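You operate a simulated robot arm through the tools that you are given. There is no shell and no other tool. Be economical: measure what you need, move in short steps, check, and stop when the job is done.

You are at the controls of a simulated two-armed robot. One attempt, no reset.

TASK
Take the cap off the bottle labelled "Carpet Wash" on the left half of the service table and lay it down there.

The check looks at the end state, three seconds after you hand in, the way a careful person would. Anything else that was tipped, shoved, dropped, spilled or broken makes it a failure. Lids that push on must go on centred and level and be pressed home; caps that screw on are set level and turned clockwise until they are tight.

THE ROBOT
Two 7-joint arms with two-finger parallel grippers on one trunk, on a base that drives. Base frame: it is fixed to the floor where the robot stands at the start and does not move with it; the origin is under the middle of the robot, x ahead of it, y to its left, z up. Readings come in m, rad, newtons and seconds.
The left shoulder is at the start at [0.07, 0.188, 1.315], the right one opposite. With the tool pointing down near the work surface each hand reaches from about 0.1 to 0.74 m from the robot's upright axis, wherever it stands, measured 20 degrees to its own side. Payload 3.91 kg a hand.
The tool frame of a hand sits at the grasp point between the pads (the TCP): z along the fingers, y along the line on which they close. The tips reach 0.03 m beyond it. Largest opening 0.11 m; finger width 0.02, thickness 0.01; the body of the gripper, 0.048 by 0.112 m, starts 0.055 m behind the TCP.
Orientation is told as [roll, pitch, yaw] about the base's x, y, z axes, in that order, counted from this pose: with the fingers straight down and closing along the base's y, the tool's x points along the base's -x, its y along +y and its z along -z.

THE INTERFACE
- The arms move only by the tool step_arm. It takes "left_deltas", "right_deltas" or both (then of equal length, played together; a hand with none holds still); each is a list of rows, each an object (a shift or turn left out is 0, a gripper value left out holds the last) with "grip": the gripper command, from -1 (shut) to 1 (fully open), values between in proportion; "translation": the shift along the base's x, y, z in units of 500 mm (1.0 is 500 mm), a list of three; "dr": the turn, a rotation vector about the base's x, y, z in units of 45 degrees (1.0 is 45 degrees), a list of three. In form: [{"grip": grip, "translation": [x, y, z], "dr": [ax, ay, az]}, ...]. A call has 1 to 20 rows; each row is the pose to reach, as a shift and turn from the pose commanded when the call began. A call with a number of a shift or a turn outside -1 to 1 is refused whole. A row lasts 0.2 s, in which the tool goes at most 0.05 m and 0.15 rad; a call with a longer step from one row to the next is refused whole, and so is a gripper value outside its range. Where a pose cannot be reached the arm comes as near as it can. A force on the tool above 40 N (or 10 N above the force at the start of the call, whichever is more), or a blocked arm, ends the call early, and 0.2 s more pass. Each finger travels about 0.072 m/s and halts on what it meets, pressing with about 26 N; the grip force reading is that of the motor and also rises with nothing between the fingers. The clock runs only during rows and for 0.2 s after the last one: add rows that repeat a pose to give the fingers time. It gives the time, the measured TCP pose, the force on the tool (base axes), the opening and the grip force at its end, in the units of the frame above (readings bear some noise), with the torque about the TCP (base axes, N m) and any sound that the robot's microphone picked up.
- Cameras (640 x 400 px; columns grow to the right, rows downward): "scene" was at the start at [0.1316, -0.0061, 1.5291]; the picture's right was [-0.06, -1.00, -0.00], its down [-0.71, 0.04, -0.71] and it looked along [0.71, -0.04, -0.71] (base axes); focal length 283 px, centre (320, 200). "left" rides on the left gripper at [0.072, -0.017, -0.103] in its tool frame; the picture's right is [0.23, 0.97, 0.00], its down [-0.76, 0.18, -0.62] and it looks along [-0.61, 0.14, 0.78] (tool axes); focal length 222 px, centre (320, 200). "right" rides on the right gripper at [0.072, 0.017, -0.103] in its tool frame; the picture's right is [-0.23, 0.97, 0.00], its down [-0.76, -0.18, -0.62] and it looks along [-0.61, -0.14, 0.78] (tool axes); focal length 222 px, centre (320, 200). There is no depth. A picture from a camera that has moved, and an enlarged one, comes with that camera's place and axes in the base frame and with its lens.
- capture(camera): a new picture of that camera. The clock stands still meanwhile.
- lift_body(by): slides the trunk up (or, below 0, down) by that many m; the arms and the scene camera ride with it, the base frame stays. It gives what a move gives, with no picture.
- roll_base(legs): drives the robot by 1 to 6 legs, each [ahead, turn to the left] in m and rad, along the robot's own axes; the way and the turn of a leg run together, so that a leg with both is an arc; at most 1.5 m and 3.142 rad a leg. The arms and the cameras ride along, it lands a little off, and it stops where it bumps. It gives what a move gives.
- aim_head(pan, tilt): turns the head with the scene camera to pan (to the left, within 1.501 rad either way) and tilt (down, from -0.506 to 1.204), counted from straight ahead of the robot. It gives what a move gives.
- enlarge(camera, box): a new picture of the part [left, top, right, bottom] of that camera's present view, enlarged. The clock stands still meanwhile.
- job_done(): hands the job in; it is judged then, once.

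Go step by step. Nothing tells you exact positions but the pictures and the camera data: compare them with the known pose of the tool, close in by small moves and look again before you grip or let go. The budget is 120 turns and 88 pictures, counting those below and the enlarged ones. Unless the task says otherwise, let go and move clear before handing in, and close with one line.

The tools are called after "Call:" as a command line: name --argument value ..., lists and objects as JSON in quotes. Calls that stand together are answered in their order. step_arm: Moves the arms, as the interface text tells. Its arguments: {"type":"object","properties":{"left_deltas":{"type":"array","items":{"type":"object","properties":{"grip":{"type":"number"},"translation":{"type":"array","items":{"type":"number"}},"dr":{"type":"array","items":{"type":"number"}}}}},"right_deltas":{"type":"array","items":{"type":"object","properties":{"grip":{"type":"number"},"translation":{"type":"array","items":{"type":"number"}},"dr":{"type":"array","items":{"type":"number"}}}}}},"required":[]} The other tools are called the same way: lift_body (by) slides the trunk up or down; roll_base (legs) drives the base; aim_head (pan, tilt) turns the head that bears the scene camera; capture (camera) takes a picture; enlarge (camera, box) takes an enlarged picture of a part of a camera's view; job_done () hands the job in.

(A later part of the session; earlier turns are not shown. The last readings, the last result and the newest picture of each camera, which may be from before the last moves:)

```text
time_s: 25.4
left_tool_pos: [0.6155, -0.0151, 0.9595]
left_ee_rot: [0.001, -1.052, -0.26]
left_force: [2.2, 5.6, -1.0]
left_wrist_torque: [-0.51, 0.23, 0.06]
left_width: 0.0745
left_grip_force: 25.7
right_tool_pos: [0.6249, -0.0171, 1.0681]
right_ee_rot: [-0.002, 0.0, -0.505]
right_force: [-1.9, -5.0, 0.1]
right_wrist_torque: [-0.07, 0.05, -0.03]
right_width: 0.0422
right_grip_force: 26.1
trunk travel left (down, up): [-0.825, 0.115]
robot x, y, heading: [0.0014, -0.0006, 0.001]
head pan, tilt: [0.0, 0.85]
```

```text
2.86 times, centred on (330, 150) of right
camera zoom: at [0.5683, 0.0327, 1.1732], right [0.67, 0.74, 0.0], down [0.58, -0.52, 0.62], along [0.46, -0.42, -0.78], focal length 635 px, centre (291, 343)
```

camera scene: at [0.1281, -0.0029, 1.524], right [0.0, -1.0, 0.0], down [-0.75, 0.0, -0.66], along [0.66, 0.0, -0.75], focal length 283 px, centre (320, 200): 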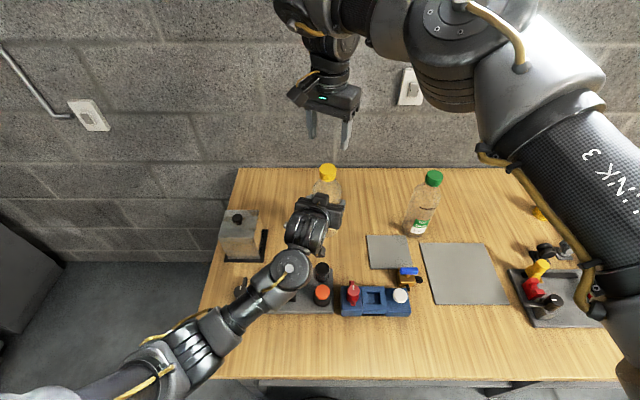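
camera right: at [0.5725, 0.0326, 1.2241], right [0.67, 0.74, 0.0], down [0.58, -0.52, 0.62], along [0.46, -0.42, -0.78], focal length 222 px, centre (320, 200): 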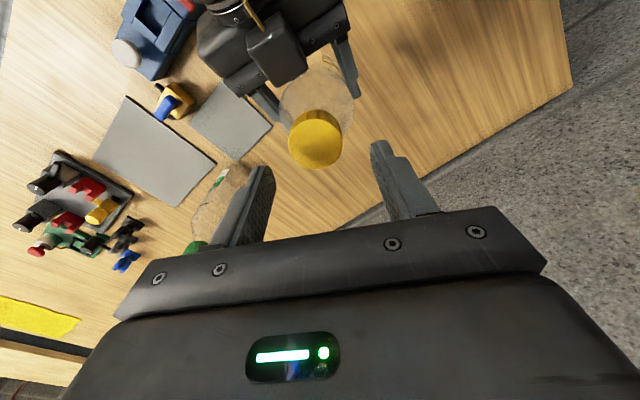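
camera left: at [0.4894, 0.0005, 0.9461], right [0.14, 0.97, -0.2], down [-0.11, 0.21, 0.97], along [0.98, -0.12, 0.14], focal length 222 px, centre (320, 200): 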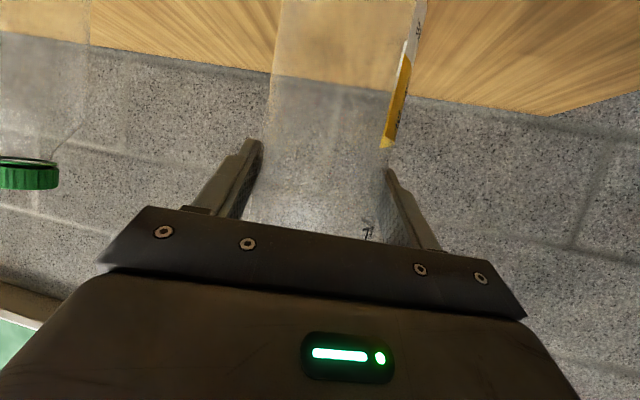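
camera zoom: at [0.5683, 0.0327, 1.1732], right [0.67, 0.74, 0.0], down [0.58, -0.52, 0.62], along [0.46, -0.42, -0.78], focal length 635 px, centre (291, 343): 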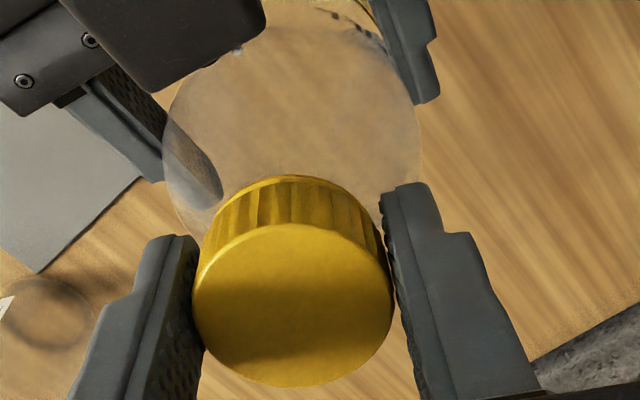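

The cap is held (0.042 m). I'll turn it counter-clockwise by 45° and watch the torque.

Call:
step_arm --right_deltas '[{"translation": [-0.001, -0.002, 0], "dr": [0, 0, 0.16]}, {"translation": [-0.001, -0.002, 0], "dr": [0, 0, 0.32]}, {"translation": [-0.001, -0.002, 0], "dr": [0, 0, 0.48]}, {"translation": [-0.001, -0.002, 0], "dr": [0, 0, 0.64]}, {"translation": [-0.001, -0.002, 0], "dr": [0, 0, 0.8]}, {"translation": [-0.001, -0.002, 0.0], "dr": [0, 0, 0.96]}, {"translation": [-0.001, -0.002, 0.0], "dr": [0, 0, 0.96]}]'

Call:
enlarge --camera "right" --box '[230, 80, 430, 220]'

Call:
enlarge --camera "left" --box '[180, 0, 460, 260]'

```text
time_s: 27.0
left_tool_pos: [0.6153, -0.0133, 0.9573]
left_ee_rot: [0.001, -1.052, -0.263]
left_force: [-0.2, 9.6, -1.6]
left_wrist_torque: [-0.99, -0.04, 0.1]
left_width: 0.0742
left_grip_force: 26.5
right_tool_pos: [0.6245, -0.018, 1.0696]
right_ee_rot: [-0.002, 0.0, 0.251]
right_force: [1.2, -9.2, 1.6]
right_wrist_torque: [-0.06, -0.02, 0.0]
right_width: 0.0427
right_grip_force: 26.0
trunk travel left (down, up): [-0.825, 0.115]
robot x, y, heading: [-0.0043, 0.0018, 0.002]
head pan, tilt: [0.0, 0.85]
```

```text
2.86 times, centred on (330, 150) of right
camera zoom: at [0.5488, -0.0197, 1.1731], right [-0.02, 1.0, 0.0], down [0.78, 0.02, 0.62], along [0.62, 0.01, -0.78], focal length 635 px, centre (291, 343)
```

zoom: 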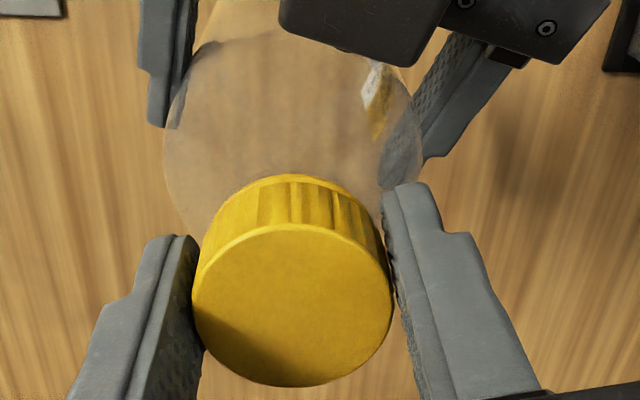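

```text
1.54 times, centred on (320, 130) of left
camera zoom: at [0.4895, 0.0008, 0.9459], right [0.14, 0.97, -0.2], down [-0.11, 0.21, 0.97], along [0.98, -0.12, 0.14], focal length 342 px, centre (320, 308)
```

zoom: 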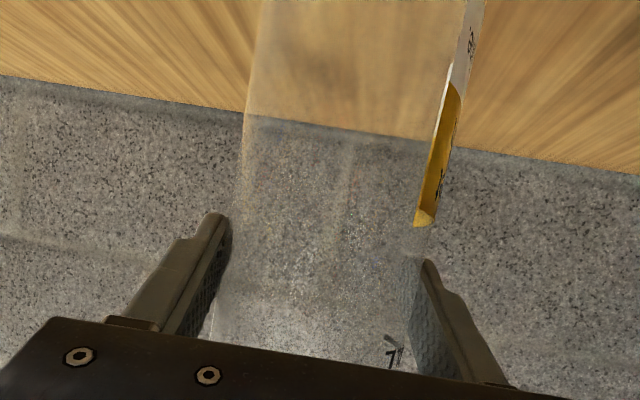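

The bottle stays put in the left hand and the turn ran with almost no torque. I'll ease the sideways load toward −y and continue counter-clockwise.

Call:
step_arm --right_deltas '[{"translation": [0, -0.004, 0], "dr": [0, 0, 0.16]}, {"translation": [0, -0.004, 0], "dr": [0, 0, 0.32]}, {"translation": [0, -0.004, 0], "dr": [0, 0, 0.48]}, {"translation": [0, -0.004, 0], "dr": [0, 0, 0.64]}, {"translation": [0, -0.004, 0], "dr": [0, 0, 0.8]}, {"translation": [0, -0.004, 0.0], "dr": [0, 0, 0.96]}, {"translation": [0, -0.004, 0.0], "dr": [0, 0, 0.96]}]'

Call:
enlarge --camera "right" --box '[230, 80, 430, 220]'

Call:
enlarge --camera "scene" --box '[270, 100, 390, 220]'

```text
time_s: 28.6
left_tool_pos: [0.6143, -0.0156, 0.9583]
left_ee_rot: [0.001, -1.053, -0.265]
left_force: [-3.8, 3.1, -3.5]
left_wrist_torque: [-0.48, -0.22, 0.04]
left_width: 0.0743
left_grip_force: 25.8
right_tool_pos: [0.6249, -0.0205, 1.0689]
right_ee_rot: [-0.001, 0.001, 1.008]
right_force: [3.5, -3.6, 3.9]
right_wrist_torque: [0.18, -0.13, -0.02]
right_width: 0.0426
right_grip_force: 25.8
trunk travel left (down, up): [-0.825, 0.115]
robot x, y, heading: [0.0006, 0.0026, -0.0]
head pan, tilt: [0.0, 0.85]
```

```text
2.86 times, centred on (330, 150) of right
camera zoom: at [0.5701, -0.0717, 1.1733], right [-0.7, 0.71, 0.0], down [0.56, 0.55, 0.62], along [0.44, 0.44, -0.78], focal length 635 px, centre (291, 343)
```

zoom: 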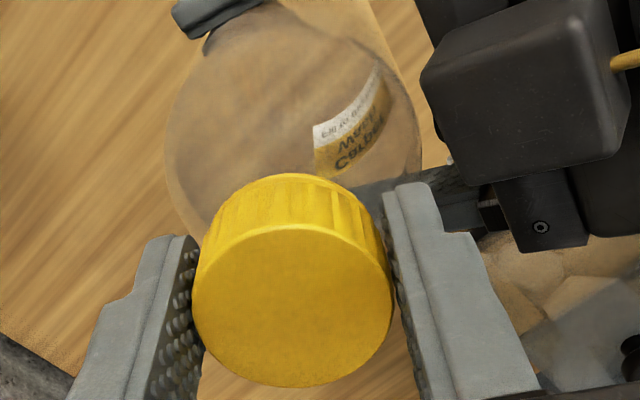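

```text
3.33 times, centred on (330, 160) of scene
camera zoom: at [0.1287, -0.0014, 1.5239], right [0.0, -1.0, 0.0], down [-0.75, 0.0, -0.66], along [0.66, 0.0, -0.75], focal length 944 px, centre (287, 333)
```

zoom: 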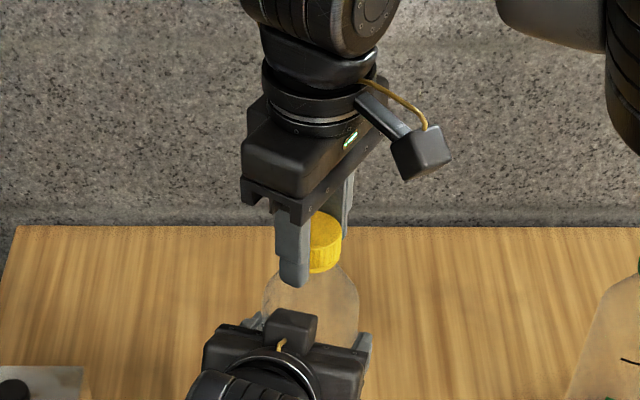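

The cap now pushes upward on the right hand (+3.9 N), which suggests the thread is lifting it. I'll continue counter-clockwise with a slight rise.

Call:
step_arm --right_deltas '[{"translation": [0.001, -0.001, 0.0005], "dr": [0, 0, 0.16]}, {"translation": [0.002, -0.002, 0.001], "dr": [0, 0, 0.32]}, {"translation": [0.002, -0.002, 0.002], "dr": [0, 0, 0.48]}, {"translation": [0.002, -0.002, 0.003], "dr": [0, 0, 0.64]}, {"translation": [0.002, -0.002, 0.003], "dr": [0, 0, 0.8]}, {"translation": [0.002, -0.002, 0.003], "dr": [0, 0, 0.96]}, {"translation": [0.002, -0.002, 0.003], "dr": [0, 0, 0.96]}]'

Call:
enlarge --camera "left" --box '[180, 0, 460, 260]'

```text
time_s: 30.2
left_tool_pos: [0.6155, -0.0162, 0.9577]
left_ee_rot: [0.003, -1.052, -0.263]
left_force: [-1.2, -2.0, -0.7]
left_wrist_torque: [0.17, -0.12, -0.02]
left_width: 0.0742
left_grip_force: 25.8
right_tool_pos: [0.626, -0.0209, 1.0701]
right_ee_rot: [0.001, 0.0, 1.761]
right_force: [1.9, 2.2, -0.4]
right_wrist_torque: [0.08, 0.0, -0.01]
right_width: 0.0426
right_grip_force: 25.9
trunk travel left (down, up): [-0.825, 0.115]
robot x, y, heading: [-0.0026, -0.0017, 0.003]
head pan, tilt: [0.0, 0.85]
```

```text
1.54 times, centred on (320, 130) of left
camera zoom: at [0.4895, 0.0003, 0.9463], right [0.14, 0.97, -0.2], down [-0.11, 0.21, 0.97], along [0.98, -0.12, 0.14], focal length 342 px, centre (320, 308)
```

zoom: 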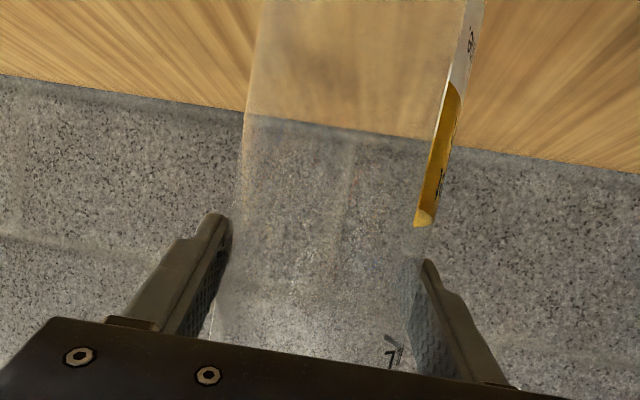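

I've turned it 130° so far with low forces. I'll try another 45° if the wrist allows.

Call:
step_arm --right_deltas '[{"translation": [0, 0, 0.0005], "dr": [0, 0, 0.16]}, {"translation": [0, 0, 0.001], "dr": [0, 0, 0.32]}, {"translation": [0, 0, 0.0015], "dr": [0, 0, 0.48]}, {"translation": [0, 0, 0.002], "dr": [0, 0, 0.64]}, {"translation": [0, 0, 0.002], "dr": [0, 0, 0.8]}, {"translation": [0, 0, 0.002], "dr": [0, 0, 0.96]}, {"translation": [0, 0, 0.002], "dr": [0, 0, 0.96]}]'

Call:
enlarge --camera "scene" --box '[270, 100, 390, 220]'

```text
time_s: 31.8
left_tool_pos: [0.6156, -0.016, 0.9579]
left_ee_rot: [0.0, -1.052, -0.264]
left_force: [-6.0, -8.3, 0.5]
left_wrist_torque: [0.59, -0.36, -0.11]
left_width: 0.0742
left_grip_force: 25.9
right_tool_pos: [0.626, -0.0199, 1.0712]
right_ee_rot: [-0.001, 0.0, 2.514]
right_force: [6.0, 8.5, -1.7]
right_wrist_torque: [0.33, -0.36, -0.02]
right_width: 0.0424
right_grip_force: 26.3
trunk travel left (down, up): [-0.825, 0.115]
robot x, y, heading: [-0.0003, -0.0014, -0.001]
head pan, tilt: [0.0, 0.85]
```

```text
3.33 times, centred on (330, 160) of scene
camera zoom: at [0.1287, -0.0014, 1.5239], right [0.0, -1.0, 0.0], down [-0.75, 0.0, -0.66], along [0.66, 0.0, -0.75], focal length 944 px, centre (287, 333)
```

zoom: 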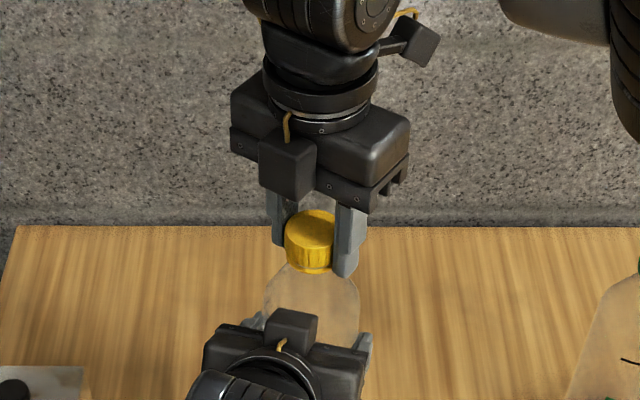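

The wrist still turns freely (173° in total). I'll relieve the side load and continue.

Call:
step_arm --right_deltas '[{"translation": [0.002, 0.003, 0.0], "dr": [0, 0, 0.16]}, {"translation": [0.002, 0.004, 0.0], "dr": [0, 0, 0.32]}, {"translation": [0.002, 0.004, 0.001], "dr": [0, 0, 0.48]}, {"translation": [0.002, 0.004, 0.001], "dr": [0, 0, 0.64]}, {"translation": [0.002, 0.004, 0.002], "dr": [0, 0, 0.8]}, {"translation": [0.002, 0.004, 0.002], "dr": [0, 0, 0.96]}, {"translation": [0.002, 0.004, 0.002], "dr": [0, 0, 0.96]}]'

Call:
capture --camera "right"

```text
time_s: 33.4
left_tool_pos: [0.6155, -0.0153, 0.9583]
left_ee_rot: [0.0, -1.054, -0.26]
left_force: [2.9, -2.6, 2.8]
left_wrist_torque: [0.18, 0.27, 0.01]
left_width: 0.0742
left_grip_force: 25.5
right_tool_pos: [0.6262, -0.0184, 1.0731]
right_ee_rot: [0.001, 0.002, -3.017]
right_force: [-3.6, 1.9, -3.8]
right_wrist_torque: [0.04, 0.05, 0.02]
right_width: 0.0423
right_grip_force: 25.8
trunk travel left (down, up): [-0.825, 0.115]
robot x, y, heading: [-0.0011, 0.002, -0.002]
head pan, tilt: [0.0, 0.85]
```

```text
46 pictures are left
camera right: at [0.6992, -0.0261, 1.1764], right [-0.1, -0.99, 0.0], down [-0.78, 0.08, 0.62], along [-0.62, 0.06, -0.78], focal length 222 px, centre (320, 200)
```

right: 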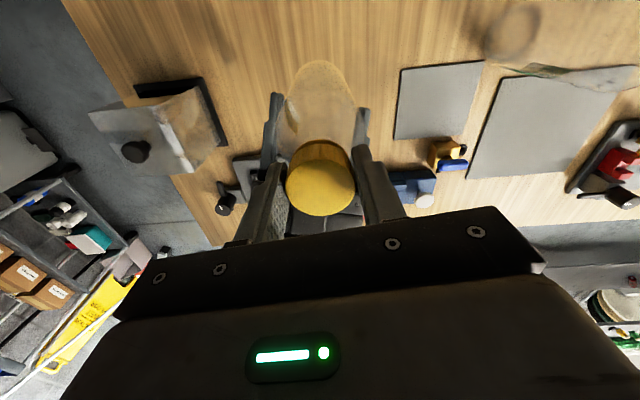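

I've turned it 216° in total, and the cap still resists being lifted (−3.8 N). I'll keep turning while the wrist allows, without rising further.

Call:
step_arm --right_deltas '[{"translation": [-0.001, 0, 0], "dr": [0, 0, 0.16]}, {"translation": [-0.001, 0, 0], "dr": [0, 0, 0.32]}, {"translation": [-0.001, 0, 0], "dr": [0, 0, 0.48]}, {"translation": [-0.001, 0, 0], "dr": [0, 0, 0.64]}, {"translation": [-0.001, 0, 0], "dr": [0, 0, 0.8]}, {"translation": [-0.001, 0, 0], "dr": [0, 0, 0.96]}, {"translation": [-0.001, 0, 0], "dr": [0, 0, 0.96]}]'

Call:
step_arm --right_deltas '[{"dr": [0, 0, 0.16]}, {"dr": [0, 0, 0.32]}, {"dr": [0, 0, 0.48]}, {"dr": [0, 0, 0.64]}, {"dr": [0, 0, 0.8]}, {"dr": [0, 0, 0.96]}, {"dr": [0, 0, 0.96]}]'

Call:
enlarge --camera "scene" --box '[270, 100, 390, 220]'

```text
time_s: 35.0
left_tool_pos: [0.6162, -0.0162, 0.957]
left_ee_rot: [0.003, -1.052, -0.264]
left_force: [0.6, -4.1, 2.6]
left_wrist_torque: [0.44, 0.05, -0.05]
left_width: 0.074
left_grip_force: 25.9
right_tool_pos: [0.6269, -0.0171, 1.0716]
right_ee_rot: [-0.001, -0.002, -2.261]
right_force: [-0.8, 4.6, -3.3]
right_wrist_torque: [0.13, -0.01, -0.02]
right_width: 0.0424
right_grip_force: 26.3
trunk travel left (down, up): [-0.825, 0.115]
robot x, y, heading: [-0.0014, 0.0003, 0.001]
head pan, tilt: [0.0, 0.85]
```

```text
time_s: 36.6
left_tool_pos: [0.6154, -0.0164, 0.9586]
left_ee_rot: [0.001, -1.053, -0.261]
left_force: [1.7, -3.0, -0.7]
left_wrist_torque: [0.31, 0.26, -0.02]
left_width: 0.0743
left_grip_force: 26.3
right_tool_pos: [0.627, -0.0181, 1.073]
right_ee_rot: [-0.001, 0.0, -1.507]
right_force: [-2.1, 3.9, 0.4]
right_wrist_torque: [0.04, 0.05, 0.01]
right_width: 0.0427
right_grip_force: 26.2
trunk travel left (down, up): [-0.825, 0.115]
robot x, y, heading: [0.0011, -0.0022, 0.001]
head pan, tilt: [0.0, 0.85]
```

```text
3.33 times, centred on (330, 160) of scene
camera zoom: at [0.1287, -0.0014, 1.5239], right [0.0, -1.0, 0.0], down [-0.75, 0.0, -0.66], along [0.66, 0.0, -0.75], focal length 944 px, centre (287, 333)
```

zoom: 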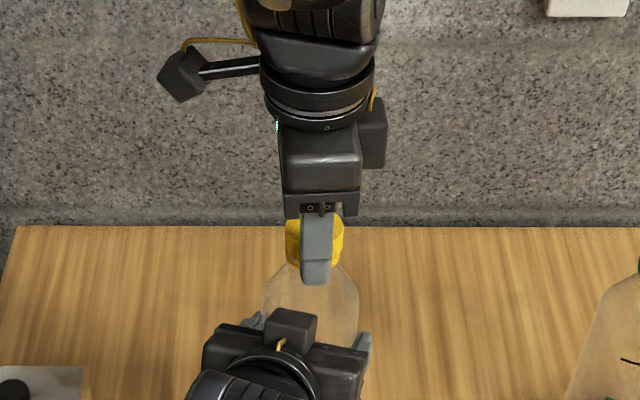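

At 303° the upward pull has relaxed, so the cap is climbing the thread. I'll continue.

Call:
step_arm --right_deltas '[{"translation": [0, 0.001, 0.0005], "dr": [0, 0, 0.16]}, {"translation": [0, 0.001, 0.001], "dr": [0, 0, 0.32]}, {"translation": [0, 0.001, 0.001], "dr": [0, 0, 0.48]}, {"translation": [0, 0.001, 0.002], "dr": [0, 0, 0.64]}, {"translation": [0, 0.001, 0.002], "dr": [0, 0, 0.8]}, {"translation": [0, 0.001, 0.002], "dr": [0, 0, 0.96]}, {"translation": [0, 0.001, 0.002], "dr": [0, 0, 0.96]}]'

Call:
step_arm --right_deltas '[{"translation": [0, 0, 0.0005], "dr": [0, 0, 0.16]}, {"translation": [0, 0, 0.001], "dr": [0, 0, 0.32]}, {"translation": [0, 0, 0.001], "dr": [0, 0, 0.48]}, {"translation": [0, 0, 0.002], "dr": [0, 0, 0.64]}, {"translation": [0, 0, 0.002], "dr": [0, 0, 0.8]}, {"translation": [0, 0, 0.002], "dr": [0, 0, 0.96]}, {"translation": [0, 0, 0.002], "dr": [0, 0, 0.96]}]'

Call:
enlarge --camera "scene" --box '[270, 100, 390, 220]'

```text
time_s: 38.2
left_tool_pos: [0.615, -0.0142, 0.9579]
left_ee_rot: [0.001, -1.051, -0.262]
left_force: [2.3, -0.4, -0.9]
left_wrist_torque: [0.03, 0.21, -0.01]
left_width: 0.0741
left_grip_force: 26.0
right_tool_pos: [0.6284, -0.0193, 1.074]
right_ee_rot: [-0.001, 0.001, -0.754]
right_force: [-2.8, 0.3, 0.7]
right_wrist_torque: [0.0, 0.02, 0.01]
right_width: 0.0423
right_grip_force: 26.0
trunk travel left (down, up): [-0.825, 0.115]
robot x, y, heading: [0.0018, -0.0023, 0.001]
head pan, tilt: [0.0, 0.85]
```

```text
time_s: 39.8
left_tool_pos: [0.6157, -0.016, 0.9571]
left_ee_rot: [0.001, -1.052, -0.261]
left_force: [-27.5, 11.7, 4.6]
left_wrist_torque: [-1.19, -2.77, -0.1]
left_width: 0.0735
left_grip_force: 26.2
right_tool_pos: [0.5932, -0.0088, 1.0808]
right_ee_rot: [0.001, -0.008, -0.007]
right_force: [27.4, -11.2, -5.5]
right_wrist_torque: [-0.17, -0.45, 0.07]
right_width: 0.0427
right_grip_force: 25.5
right hand out of reach, approached as far as the arm can: row 5, 6, 7
trunk travel left (down, up): [-0.825, 0.115]
robot x, y, heading: [0.0012, 0.0028, -0.0]
head pan, tilt: [0.0, 0.85]
```

```text
3.33 times, centred on (330, 160) of scene
camera zoom: at [0.1297, -0.0015, 1.5238], right [0.0, -1.0, 0.0], down [-0.75, 0.0, -0.66], along [0.66, 0.0, -0.75], focal length 944 px, centre (287, 333)
```

zoom: 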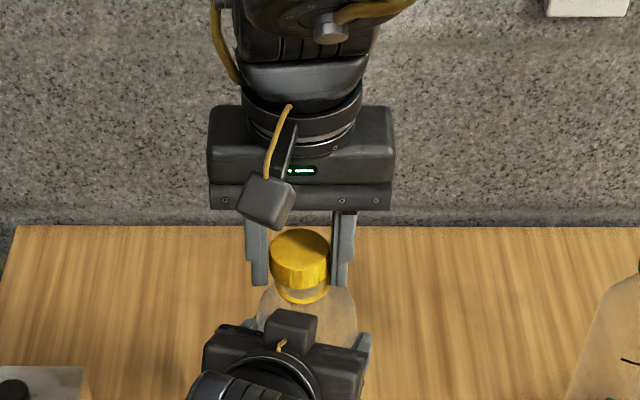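

The wrist hit its limit on the last stroke and pulled the cap about 3 cm sideways. I'll look closely before doing anything.

Call:
capture --camera "right"

Call:
enlarge --camera "scene" --box '[295, 160, 355, 220]'

Call:
capture --camera "left"

```text
43 pictures are left
camera right: at [0.518, 0.0088, 1.1838], right [0.23, 0.97, 0.0], down [0.76, -0.18, 0.63], along [0.61, -0.15, -0.78], focal length 222 px, centre (320, 200)
```

right: 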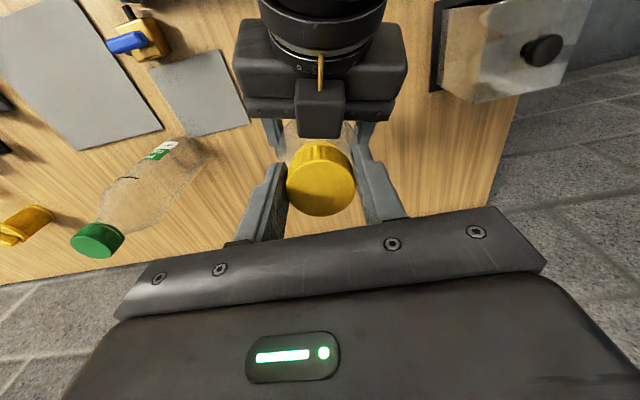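

```text
6.67 times, centred on (325, 190) of scene
camera zoom: at [0.1297, -0.0015, 1.5238], right [0.0, -1.0, 0.0], down [-0.75, 0.0, -0.66], along [0.66, 0.0, -0.75], focal length 1889 px, centre (287, 267)
```

zoom: 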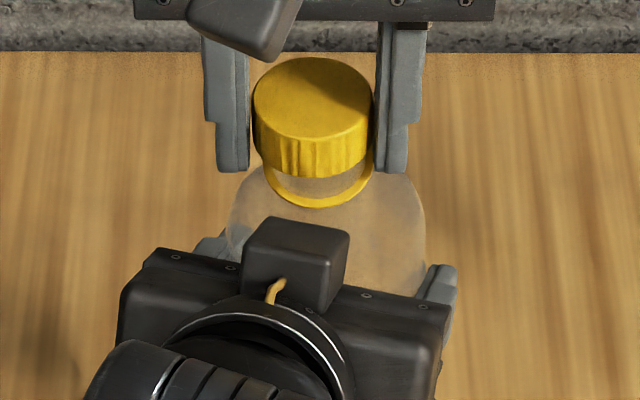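

```text
41 pictures are left
camera left: at [0.4896, 0.0003, 0.9455], right [0.14, 0.97, -0.2], down [-0.11, 0.21, 0.97], along [0.98, -0.12, 0.14], focal length 222 px, centre (320, 200)
```

left: 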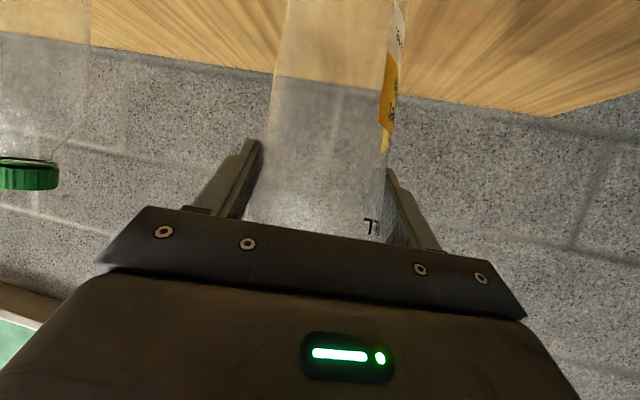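

The cap is still over the neck but has risen well above its ring, and the bottle has leaned about 15° in the left grip. I'll back the wrist off about 18° to get within reach again, which should straighten the bottle.

Call:
step_arm --right_deltas '[{"dr": [0, 0, -0.1]}, {"dr": [0, 0, -0.2]}, {"dr": [0, 0, -0.3]}, {"dr": [0, 0, -0.4]}, {"dr": [0, 0, -0.4]}]'

Call:
enlarge --camera "scene" --box '[280, 120, 370, 220]'

```text
time_s: 41.0
left_tool_pos: [0.615, -0.0149, 0.9575]
left_ee_rot: [0.002, -1.048, -0.264]
left_force: [-12.8, 6.4, -10.4]
left_wrist_torque: [-0.62, -1.4, -0.07]
left_width: 0.0736
left_grip_force: 26.1
right_tool_pos: [0.5904, -0.0062, 1.0791]
right_ee_rot: [0.001, -0.001, -0.318]
right_force: [13.0, -5.6, 9.4]
right_wrist_torque: [-0.24, -0.47, 0.02]
right_width: 0.0424
right_grip_force: 26.3
trunk travel left (down, up): [-0.825, 0.115]
robot x, y, heading: [0.0018, 0.0001, -0.002]
head pan, tilt: [0.0, 0.85]
```

```text
4.00 times, centred on (325, 170) of scene
camera zoom: at [0.1289, -0.0014, 1.5239], right [0.0, -1.0, 0.0], down [-0.75, 0.0, -0.66], along [0.66, 0.0, -0.75], focal length 1133 px, centre (300, 320)
```

zoom: 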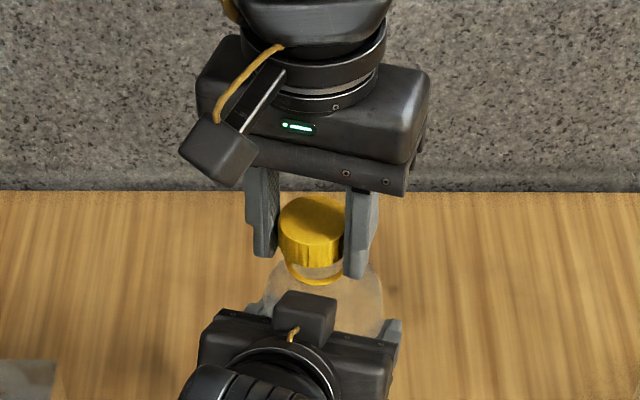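

I'll move the right hand back over the bottle's upright axis to straighten it.

Call:
step_arm --right_deltas '[{"translation": [0.018, -0.006, 0]}, {"translation": [0.036, -0.012, 0]}, {"translation": [0.054, -0.018, 0]}, {"translation": [0.07, -0.024, 0]}, {"translation": [0.07, -0.024, 0]}]'

Call:
enlarge --camera "scene" --box '[280, 120, 370, 220]'

Call:
capture --camera "left"

```text
time_s: 42.2
left_tool_pos: [0.6153, -0.0144, 0.9578]
left_ee_rot: [0.003, -1.053, -0.262]
left_force: [5.8, -3.7, -0.1]
left_wrist_torque: [0.42, 0.66, 0.04]
left_width: 0.0736
left_grip_force: 26.0
right_tool_pos: [0.6245, -0.0185, 1.0791]
right_ee_rot: [0.0, 0.002, -0.314]
right_force: [-6.3, 3.7, 0.2]
right_wrist_torque: [0.12, 0.11, 0.0]
right_width: 0.0423
right_grip_force: 26.1
trunk travel left (down, up): [-0.825, 0.115]
robot x, y, heading: [0.0015, -0.0045, -0.002]
head pan, tilt: [0.0, 0.85]
```

```text
4.00 times, centred on (325, 170) of scene
camera zoom: at [0.1284, -0.0013, 1.524], right [0.0, -1.0, 0.0], down [-0.75, 0.0, -0.66], along [0.66, 0.0, -0.75], focal length 1133 px, centre (300, 320)
```

zoom: 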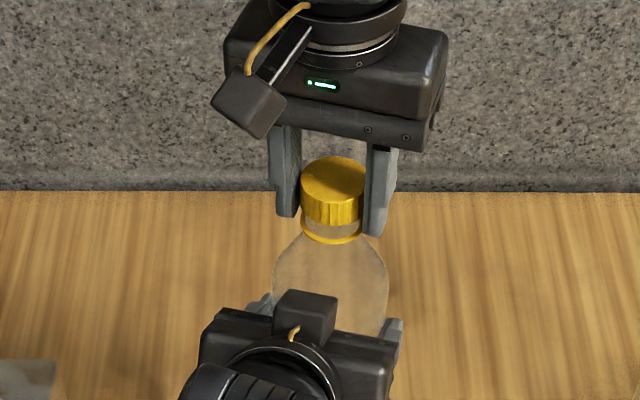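

```text
38 pictures are left
camera left: at [0.4894, 0.0003, 0.9465], right [0.14, 0.97, -0.2], down [-0.11, 0.21, 0.97], along [0.98, -0.12, 0.14], focal length 222 px, centre (320, 200)
```

left: 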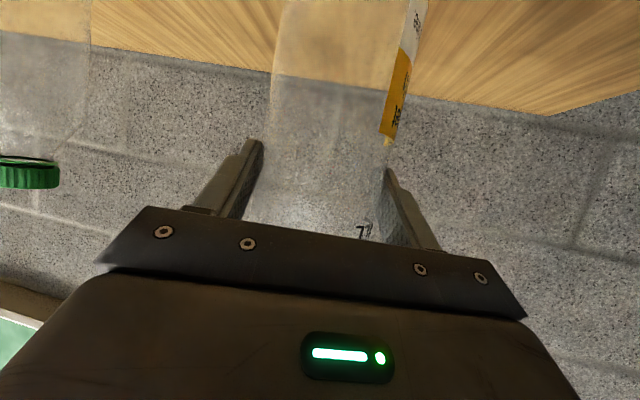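

The bottle is upright again and the cap sits clearly above its ring. I'll try a gentle 4 mm lift to see whether it is free.

Call:
step_arm --right_deltas '[{"translation": [-0.001, 0.001, 0.003]}, {"translation": [-0.001, 0.001, 0.006]}, {"translation": [-0.001, 0.001, 0.008]}]'

```text
time_s: 43.0
left_tool_pos: [0.6144, -0.0145, 0.9569]
left_ee_rot: [0.001, -1.05, -0.26]
left_force: [-0.1, -0.2, -1.0]
left_wrist_torque: [0.02, 0.01, -0.05]
left_width: 0.0735
left_grip_force: 26.2
right_tool_pos: [0.6263, -0.0188, 1.0826]
right_ee_rot: [-0.001, -0.002, -0.318]
right_force: [0.6, 0.0, -0.6]
right_wrist_torque: [-0.01, 0.01, 0.0]
right_width: 0.0423
right_grip_force: 26.7
trunk travel left (down, up): [-0.825, 0.115]
robot x, y, heading: [0.0015, 0.0004, -0.002]
head pan, tilt: [0.0, 0.85]
```

All interaction forces have dropped to zero, so the cap looks free. I'll lift it straight up slowly.

Call:
step_arm --right_deltas '[{"translation": [0, 0, 0.02]}, {"translation": [0, 0, 0.04]}, {"translation": [0, 0, 0.06]}, {"translation": [0, 0, 0.09]}, {"translation": [0, 0, 0.12]}, {"translation": [0, 0, 0.15]}]'

Call:
enlarge --camera "scene" --box '[270, 80, 390, 220]'

Call:
capture --camera "left"

```text
time_s: 44.4
left_tool_pos: [0.6146, -0.0168, 0.9576]
left_ee_rot: [0.002, -1.053, -0.263]
left_force: [0.5, 1.2, -0.8]
left_wrist_torque: [-0.02, -0.04, -0.03]
left_width: 0.0734
left_grip_force: 26.0
right_tool_pos: [0.6234, -0.0187, 1.1586]
right_ee_rot: [0.0, 0.003, -0.315]
right_force: [-0.2, 0.5, -0.9]
right_wrist_torque: [0.0, -0.01, -0.01]
right_width: 0.0424
right_grip_force: 26.1
trunk travel left (down, up): [-0.825, 0.115]
robot x, y, heading: [-0.0028, 0.0011, -0.001]
head pan, tilt: [0.0, 0.85]
```

```text
2.86 times, centred on (330, 150) of scene
camera zoom: at [0.1282, -0.0013, 1.524], right [0.0, -1.0, 0.0], down [-0.75, 0.0, -0.66], along [0.66, 0.0, -0.75], focal length 809 px, centre (291, 343)
```

zoom: 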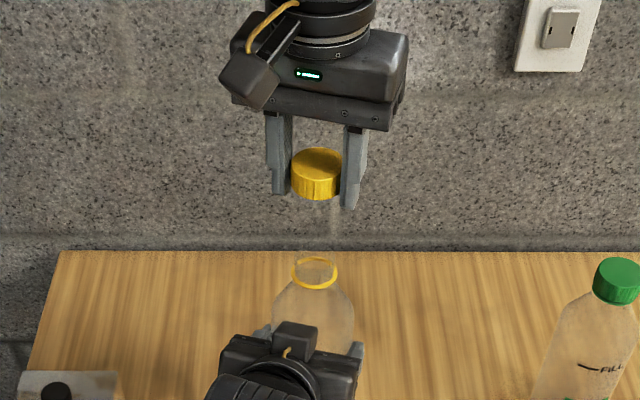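

```text
36 pictures are left
camera left: at [0.4892, 0.0005, 0.9462], right [0.14, 0.97, -0.2], down [-0.11, 0.21, 0.97], along [0.98, -0.12, 0.14], focal length 222 px, centre (320, 200)
```

left: 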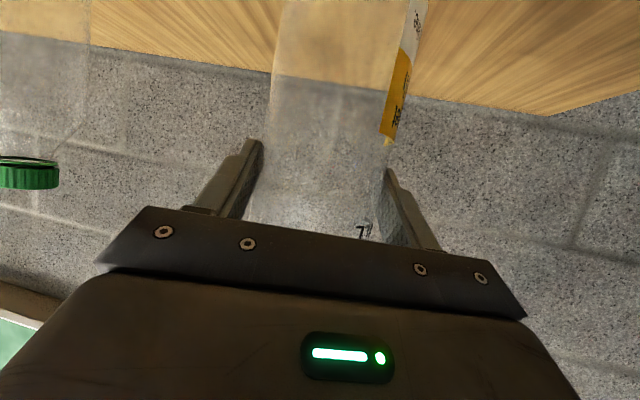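

The cap is off and held in the right gripper; the bottle stays in the left. I'll move the right hand aside, then return the bottle toward its original spot.

Call:
step_arm --right_deltas '[{"translation": [0, -0.07, 0.02]}, {"translation": [0, -0.14, 0.04]}, {"translation": [0, -0.21, 0.04]}, {"translation": [0, -0.28, 0.04]}, {"translation": [0, -0.32, 0.04]}, {"translation": [0, -0.32, 0.04]}]'

Call:
step_arm --left_deltas '[{"translation": [0.04, 0.005, 0]}, {"translation": [0.09, 0.01, 0]}, {"translation": [0.14, 0.02, 0]}, {"translation": [0.19, 0.03, 0]}, {"translation": [0.24, 0.035, 0]}, {"translation": [0.28, 0.04, 0]}, {"translation": [0.306, 0.04, -0.02]}, {"translation": [0.306, 0.04, -0.04]}, {"translation": [0.306, 0.04, -0.06]}, {"translation": [0.306, 0.04, -0.07]}]'

Call:
capture --camera "scene"

Call:
enlarge --camera "scene" --box '[270, 120, 370, 220]'

```text
time_s: 45.8
left_tool_pos: [0.6151, -0.015, 0.9575]
left_ee_rot: [0.0, -1.054, -0.261]
left_force: [-0.8, -0.2, -0.1]
left_wrist_torque: [-0.01, 0.01, 0.03]
left_width: 0.0733
left_grip_force: 26.2
right_tool_pos: [0.6045, -0.1615, 1.1746]
right_ee_rot: [0.002, -0.002, -0.316]
right_force: [0.5, 0.5, -0.1]
right_wrist_torque: [0.02, 0.02, -0.03]
right_width: 0.0421
right_grip_force: 26.0
right hand out of reach, approached as far as the arm can: row 4, 5, 6
trunk travel left (down, up): [-0.825, 0.115]
robot x, y, heading: [-0.0002, -0.0014, -0.004]
head pan, tilt: [0.0, 0.85]
```

```text
time_s: 48.0
left_tool_pos: [0.7689, 0.005, 0.9227]
left_ee_rot: [0.003, -1.051, -0.261]
left_force: [-0.2, -0.3, -0.7]
left_wrist_torque: [-0.01, 0.01, 0.03]
left_width: 0.0738
left_grip_force: 26.4
right_tool_pos: [0.6046, -0.1628, 1.1745]
right_ee_rot: [0.003, -0.002, -0.318]
right_force: [0.4, 0.2, -0.5]
right_wrist_torque: [0.03, 0.0, 0.01]
right_width: 0.0423
right_grip_force: 26.1
trunk travel left (down, up): [-0.825, 0.115]
robot x, y, heading: [-0.003, -0.0019, -0.002]
head pan, tilt: [0.0, 0.85]
```

```text
35 pictures are left
camera scene: at [0.1289, -0.0016, 1.5239], right [0.0, -1.0, 0.0], down [-0.75, 0.0, -0.66], along [0.66, 0.0, -0.75], focal length 283 px, centre (320, 200)
```

scene: 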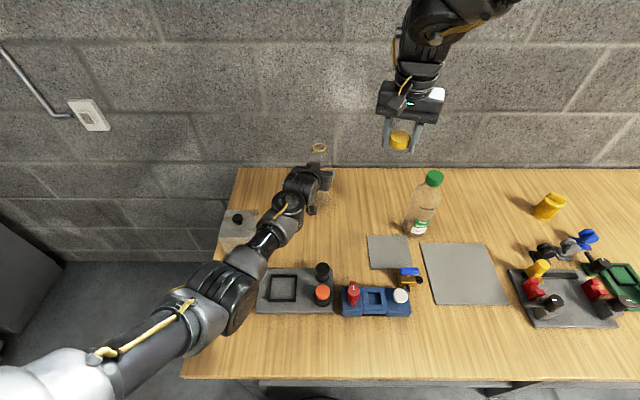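

```text
4.00 times, centred on (320, 170) of scene
camera zoom: at [0.1289, -0.0016, 1.5239], right [0.0, -1.0, 0.0], down [-0.75, 0.0, -0.66], along [0.66, 0.0, -0.75], focal length 1133 px, centre (320, 320)
```

zoom: 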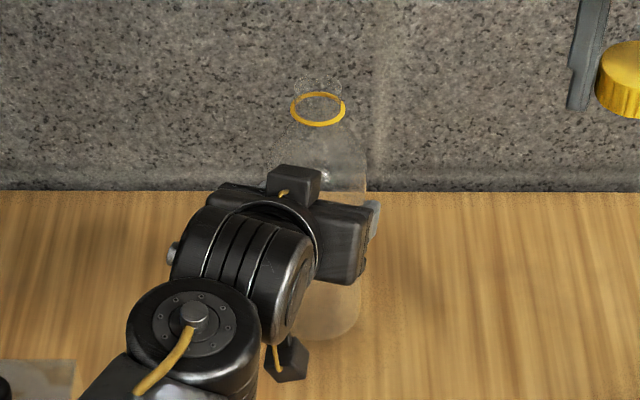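

The bottle is back above its spot, about 15 mm up and nearly upright. I'll lower it slowly, watching for contact.

Call:
step_arm --left_deltas '[{"translation": [0, 0, -0.008]}, {"translation": [0, 0, -0.016]}, {"translation": [0, 0, -0.022]}, {"translation": [0, 0, -0.026]}]'

Call:
step_arm --left_deltas '[{"translation": [0, 0, -0.003]}, {"translation": [0, 0, -0.006]}]'

```text
time_s: 49.0
left_tool_pos: [0.7696, 0.0055, 0.9097]
left_ee_rot: [0.002, -1.054, -0.262]
left_force: [-1.0, 0.3, -0.1]
left_wrist_torque: [-0.02, 0.0, 0.01]
left_width: 0.0732
left_grip_force: 25.1
right_tool_pos: [0.6046, -0.162, 1.1744]
right_ee_rot: [0.002, -0.002, -0.318]
right_force: [-0.9, 0.5, -0.7]
right_wrist_torque: [-0.03, -0.02, 0.0]
right_width: 0.042
right_grip_force: 26.7
trunk travel left (down, up): [-0.825, 0.115]
robot x, y, heading: [-0.0022, 0.0009, 0.002]
head pan, tilt: [0.0, 0.85]
```

```text
time_s: 49.6
left_tool_pos: [0.7679, 0.0041, 0.9095]
left_ee_rot: [0.001, -1.055, -0.263]
left_force: [-1.4, 1.4, 4.1]
left_wrist_torque: [-0.02, -0.07, 0.0]
left_width: 0.0737
left_grip_force: 26.1
right_tool_pos: [0.6037, -0.1636, 1.1744]
right_ee_rot: [0.004, -0.001, -0.318]
right_force: [0.4, 0.5, -0.5]
right_wrist_torque: [-0.01, 0.01, 0.0]
right_width: 0.0426
right_grip_force: 26.1
trunk travel left (down, up): [-0.825, 0.115]
robot x, y, heading: [0.0007, -0.0, -0.002]
head pan, tilt: [0.0, 0.85]
```

Table contact is felt (+4 N). I'll open the left gripper gently.

Call:
step_arm --left_deltas '[{"grip": 0.38}, {"grip": 0.45}, {"grip": 0.6}, {"grip": 0.8}, {"grip": 1}, {"grip": 1}]'

Call:
enlarge --camera "scene" --box '[270, 120, 370, 220]'

Call:
capture --camera "left"

```text
time_s: 51.0
left_tool_pos: [0.7689, 0.0041, 0.9072]
left_ee_rot: [0.002, -1.053, -0.263]
left_force: [-0.4, -0.3, -0.2]
left_wrist_torque: [0.0, 0.02, 0.02]
left_width: 0.11
left_grip_force: 0.1
right_tool_pos: [0.6052, -0.1631, 1.1744]
right_ee_rot: [0.002, -0.003, -0.318]
right_force: [0.1, 0.5, -1.1]
right_wrist_torque: [0.0, -0.01, 0.0]
right_width: 0.0423
right_grip_force: 26.0
trunk travel left (down, up): [-0.825, 0.115]
robot x, y, heading: [-0.0003, 0.0031, -0.0]
head pan, tilt: [0.0, 0.85]
```

```text
4.00 times, centred on (320, 170) of scene
camera zoom: at [0.1287, -0.0015, 1.5239], right [0.0, -1.0, 0.0], down [-0.75, 0.0, -0.66], along [0.66, 0.0, -0.75], focal length 1133 px, centre (320, 320)
```

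zoom: 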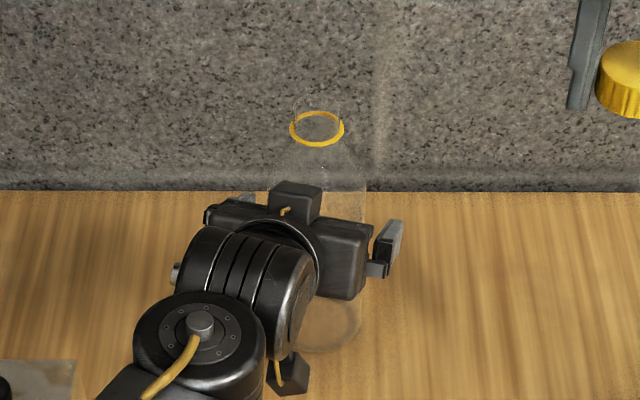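

```text
32 pictures are left
camera left: at [0.6432, 0.0207, 0.895], right [0.14, 0.97, -0.2], down [-0.11, 0.21, 0.97], along [0.98, -0.12, 0.14], focal length 222 px, centre (320, 200)
```

left: 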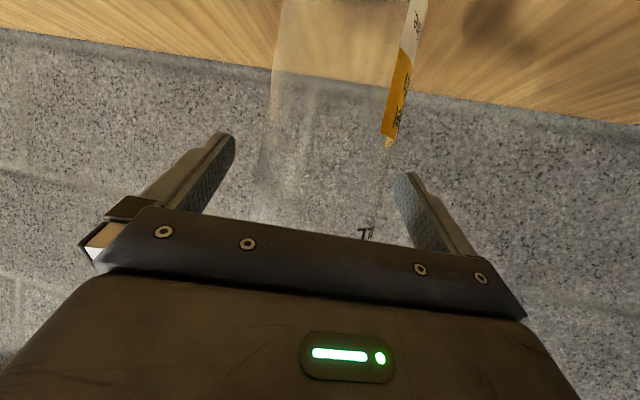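

The bottle stands free and upright. I'll retreat the left hand along its approach line, then check.

Call:
step_arm --left_deltas '[{"translation": [-0.04, 0.01, 0.03]}, {"translation": [-0.08, 0.02, 0.06]}, {"translation": [-0.12, 0.03, 0.09]}, {"translation": [-0.16, 0.04, 0.12]}, {"translation": [-0.2, 0.05, 0.15]}, {"translation": [-0.24, 0.07, 0.19]}, {"translation": [-0.28, 0.09, 0.22]}, {"translation": [-0.28, 0.09, 0.22]}]'

Call:
capture --camera "scene"

Call:
capture --camera "right"

```text
time_s: 52.8
left_tool_pos: [0.6282, 0.0508, 1.017]
left_ee_rot: [0.001, -1.053, -0.262]
left_force: [-0.5, 0.6, 0.0]
left_wrist_torque: [-0.01, 0.02, 0.03]
left_width: 0.1102
left_grip_force: 0.1
right_tool_pos: [0.6058, -0.1626, 1.1734]
right_ee_rot: [0.002, -0.002, -0.319]
right_force: [-0.4, 0.5, -0.6]
right_wrist_torque: [0.01, 0.01, 0.05]
right_width: 0.0422
right_grip_force: 26.0
trunk travel left (down, up): [-0.825, 0.115]
robot x, y, heading: [-0.0016, -0.0026, -0.007]
head pan, tilt: [0.0, 0.85]
```

```text
31 pictures are left
camera scene: at [0.129, -0.0018, 1.5239], right [0.0, -1.0, 0.0], down [-0.75, 0.0, -0.66], along [0.66, 0.0, -0.75], focal length 283 px, centre (320, 200)
```

scene: 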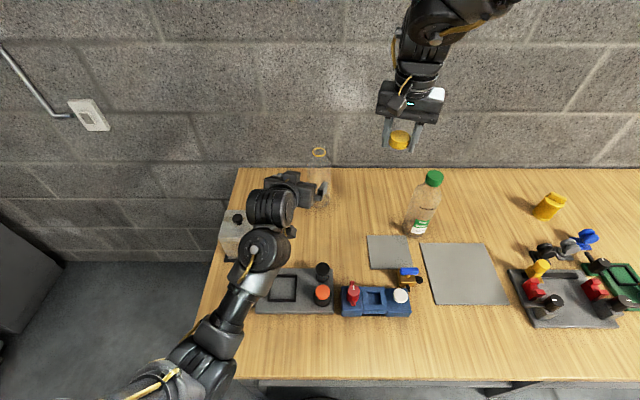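

```text
30 pictures are left
camera right: at [0.5394, -0.1245, 1.278], right [0.52, 0.85, 0.0], down [0.67, -0.41, 0.62], along [0.53, -0.32, -0.78], focal length 222 px, centre (320, 200)
```

right: 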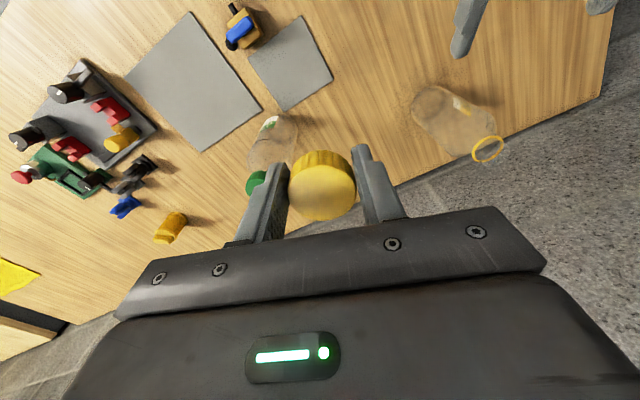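

Bottle is standing and the left hand is out. I'll move the left hand further aside, and unwind the right wrist (it's near its limit) while holding the cap in the air.

Call:
step_arm --left_deltas '[{"translation": [-0.02, 0.06, 0.04]}, {"translation": [-0.03, 0.12, 0.08]}, {"translation": [-0.04, 0.18, 0.12]}, {"translation": [-0.05, 0.24, 0.16]}, {"translation": [-0.06, 0.3, 0.16]}, {"translation": [-0.06, 0.3, 0.16]}]'

Call:
step_arm --right_deltas '[{"dr": [0, 0, -0.17]}, {"dr": [0, 0, -0.34]}, {"dr": [0, 0, -0.51]}, {"dr": [0, 0, -0.68]}, {"dr": [0, 0, -0.85]}, {"dr": [0, 0, -1.0]}, {"dr": [0, 0, -1.0]}]'

Call:
step_arm --right_deltas '[{"dr": [0, 0, -0.17]}, {"dr": [0, 0, -0.34]}, {"dr": [0, 0, -0.51]}, {"dr": [0, 0, -0.68]}, {"dr": [0, 0, -0.85]}, {"dr": [0, 0, -1.0]}, {"dr": [0, 0, -1.0]}]'

Call:
step_arm --right_deltas '[{"translation": [0.02, 0.04, -0.08]}, {"translation": [0.04, 0.08, -0.16]}, {"translation": [0.06, 0.12, -0.24]}, {"translation": [0.08, 0.15, -0.32]}, {"translation": [0.09, 0.18, -0.4]}, {"translation": [0.09, 0.18, -0.48]}, {"translation": [0.09, 0.18, -0.55]}, {"translation": [0.09, 0.18, -0.6]}, {"translation": [0.09, 0.18, -0.6]}]'

Call:
capture --camera "scene"

Call:
capture --camera "right"

```text
time_s: 53.9
left_tool_pos: [0.6114, 0.2474, 1.0837]
left_ee_rot: [0.344, -0.984, -0.478]
left_force: [-0.1, 0.2, 0.5]
left_wrist_torque: [0.02, -0.02, -0.01]
left_width: 0.1102
left_grip_force: 0.0
left hand out of reach, approached as far as the arm can: row 4, 5
right_tool_pos: [0.6046, -0.1607, 1.1735]
right_ee_rot: [-0.001, -0.001, -0.317]
right_force: [1.4, -0.7, 0.7]
right_wrist_torque: [-0.05, 0.03, 0.0]
right_width: 0.0426
right_grip_force: 26.0
trunk travel left (down, up): [-0.825, 0.115]
robot x, y, heading: [0.001, 0.0017, 0.003]
head pan, tilt: [0.0, 0.85]
stopped in row 5 (left hand): the arm was blocked; the commanded pose is now the measured one
```

```text
time_s: 55.5
left_tool_pos: [0.609, 0.2455, 1.083]
left_ee_rot: [0.346, -0.984, -0.48]
left_force: [-0.5, -0.6, 0.4]
left_wrist_torque: [0.03, 0.02, -0.03]
left_width: 0.1098
left_grip_force: 0.1
right_tool_pos: [0.605, -0.1633, 1.1738]
right_ee_rot: [0.001, -0.002, -1.105]
right_force: [-0.3, 0.4, 0.0]
right_wrist_torque: [0.04, 0.02, 0.02]
right_width: 0.0423
right_grip_force: 26.2
trunk travel left (down, up): [-0.825, 0.115]
robot x, y, heading: [-0.0014, -0.0025, -0.0]
head pan, tilt: [0.0, 0.85]
```

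```text
time_s: 57.1
left_tool_pos: [0.6089, 0.2439, 1.0834]
left_ee_rot: [0.346, -0.982, -0.479]
left_force: [-0.6, 1.0, 0.1]
left_wrist_torque: [0.0, 0.04, 0.04]
left_width: 0.1098
left_grip_force: 0.0
right_tool_pos: [0.6044, -0.1629, 1.1743]
right_ee_rot: [0.002, -0.004, -1.891]
right_force: [-0.2, 0.0, 0.0]
right_wrist_torque: [-0.01, 0.01, 0.01]
right_width: 0.0424
right_grip_force: 25.6
trunk travel left (down, up): [-0.825, 0.115]
robot x, y, heading: [-0.0002, -0.0004, 0.006]
head pan, tilt: [0.0, 0.85]
```

```text
time_s: 59.1
left_tool_pos: [0.6094, 0.2443, 1.0836]
left_ee_rot: [0.345, -0.986, -0.481]
left_force: [-0.2, 1.1, 0.2]
left_wrist_torque: [-0.01, 0.02, -0.01]
left_width: 0.1099
left_grip_force: 0.1
right_tool_pos: [0.6487, -0.0726, 0.8746]
right_ee_rot: [0.003, -0.001, -1.889]
right_force: [-0.9, 0.1, -0.2]
right_wrist_torque: [0.01, 0.0, 0.03]
right_width: 0.0423
right_grip_force: 26.1
trunk travel left (down, up): [-0.825, 0.115]
robot x, y, heading: [0.0018, -0.0015, 0.003]
head pan, tilt: [0.0, 0.85]
```

```text
29 pictures are left
camera scene: at [0.1284, -0.0017, 1.524], right [0.0, -1.0, 0.0], down [-0.75, 0.0, -0.66], along [0.66, 0.0, -0.75], focal length 283 px, centre (320, 200)
```

scene: 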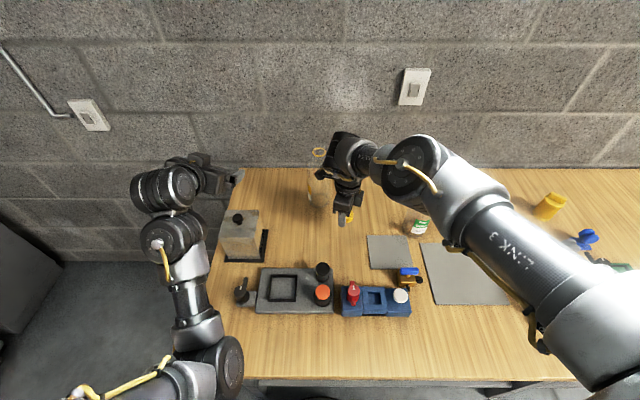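

```text
28 pictures are left
camera right: at [0.6857, -0.0087, 0.9778], right [0.85, -0.52, 0.0], down [-0.41, -0.67, 0.62], along [-0.32, -0.53, -0.78], focal length 222 px, centre (320, 200)
```

right: 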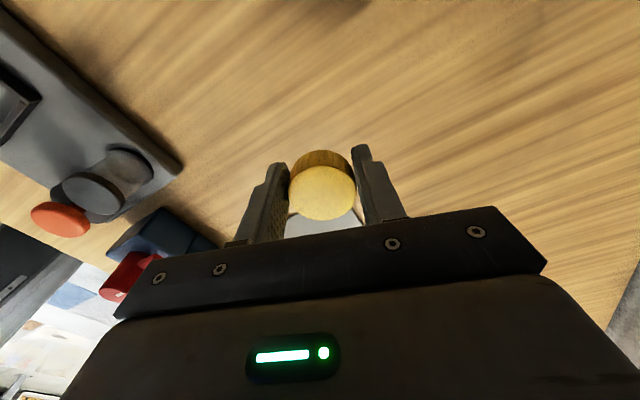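

The right hand holds the cap above a free spot at about (0.65, −0.07); nothing else was disturbed and the jar is in place. I'll lower to near the table.

Call:
step_arm --right_deltas '[{"translation": [0, 0, -0.04]}, {"translation": [0, 0, -0.08]}, {"translation": [0, 0, -0.1]}, {"translation": [0, 0, -0.112]}, {"translation": [0, 0, -0.112]}]'

Call:
capture --camera "right"

Call:
enlarge --camera "scene" --box '[290, 140, 410, 250]'

```text
time_s: 60.3
left_tool_pos: [0.6102, 0.2451, 1.0838]
left_ee_rot: [0.345, -0.984, -0.48]
left_force: [0.3, 0.2, 0.9]
left_wrist_torque: [0.01, 0.01, 0.0]
left_width: 0.1099
left_grip_force: 0.0
right_tool_pos: [0.6357, -0.0712, 0.8309]
right_ee_rot: [0.001, -0.002, -1.887]
right_force: [0.6, 0.6, -0.2]
right_wrist_torque: [-0.01, 0.02, 0.01]
right_width: 0.0421
right_grip_force: 26.3
right hand out of reach, approached as far as the arm can: row 1, 2, 3, 4, 5
trunk travel left (down, up): [-0.825, 0.115]
robot x, y, heading: [-0.0008, 0.0013, 0.001]
head pan, tilt: [0.0, 0.85]
```

```text
27 pictures are left
camera right: at [0.6732, -0.007, 0.9349], right [0.85, -0.52, 0.0], down [-0.41, -0.67, 0.62], along [-0.32, -0.53, -0.78], focal length 222 px, centre (320, 200)
```

right: 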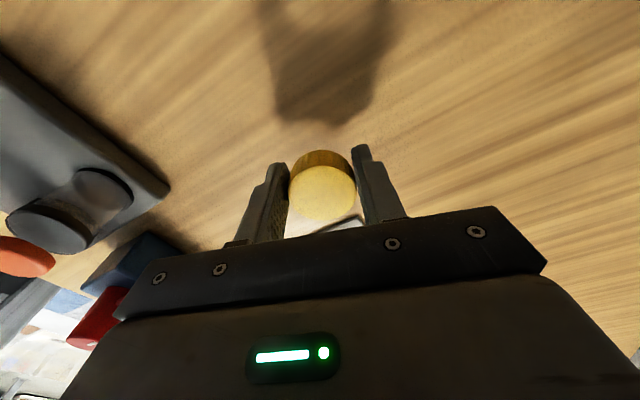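

```text
3.64 times, centred on (350, 195) of scene
camera zoom: at [0.1286, -0.0012, 1.524], right [0.0, -1.0, 0.0], down [-0.75, 0.0, -0.66], along [0.66, 0.0, -0.75], focal length 1030 px, centre (211, 218)
```

zoom: 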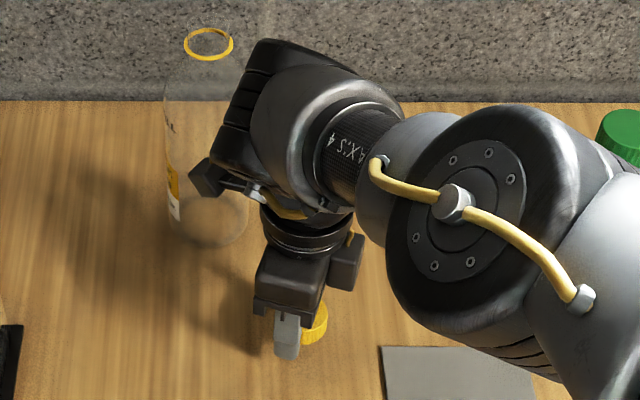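

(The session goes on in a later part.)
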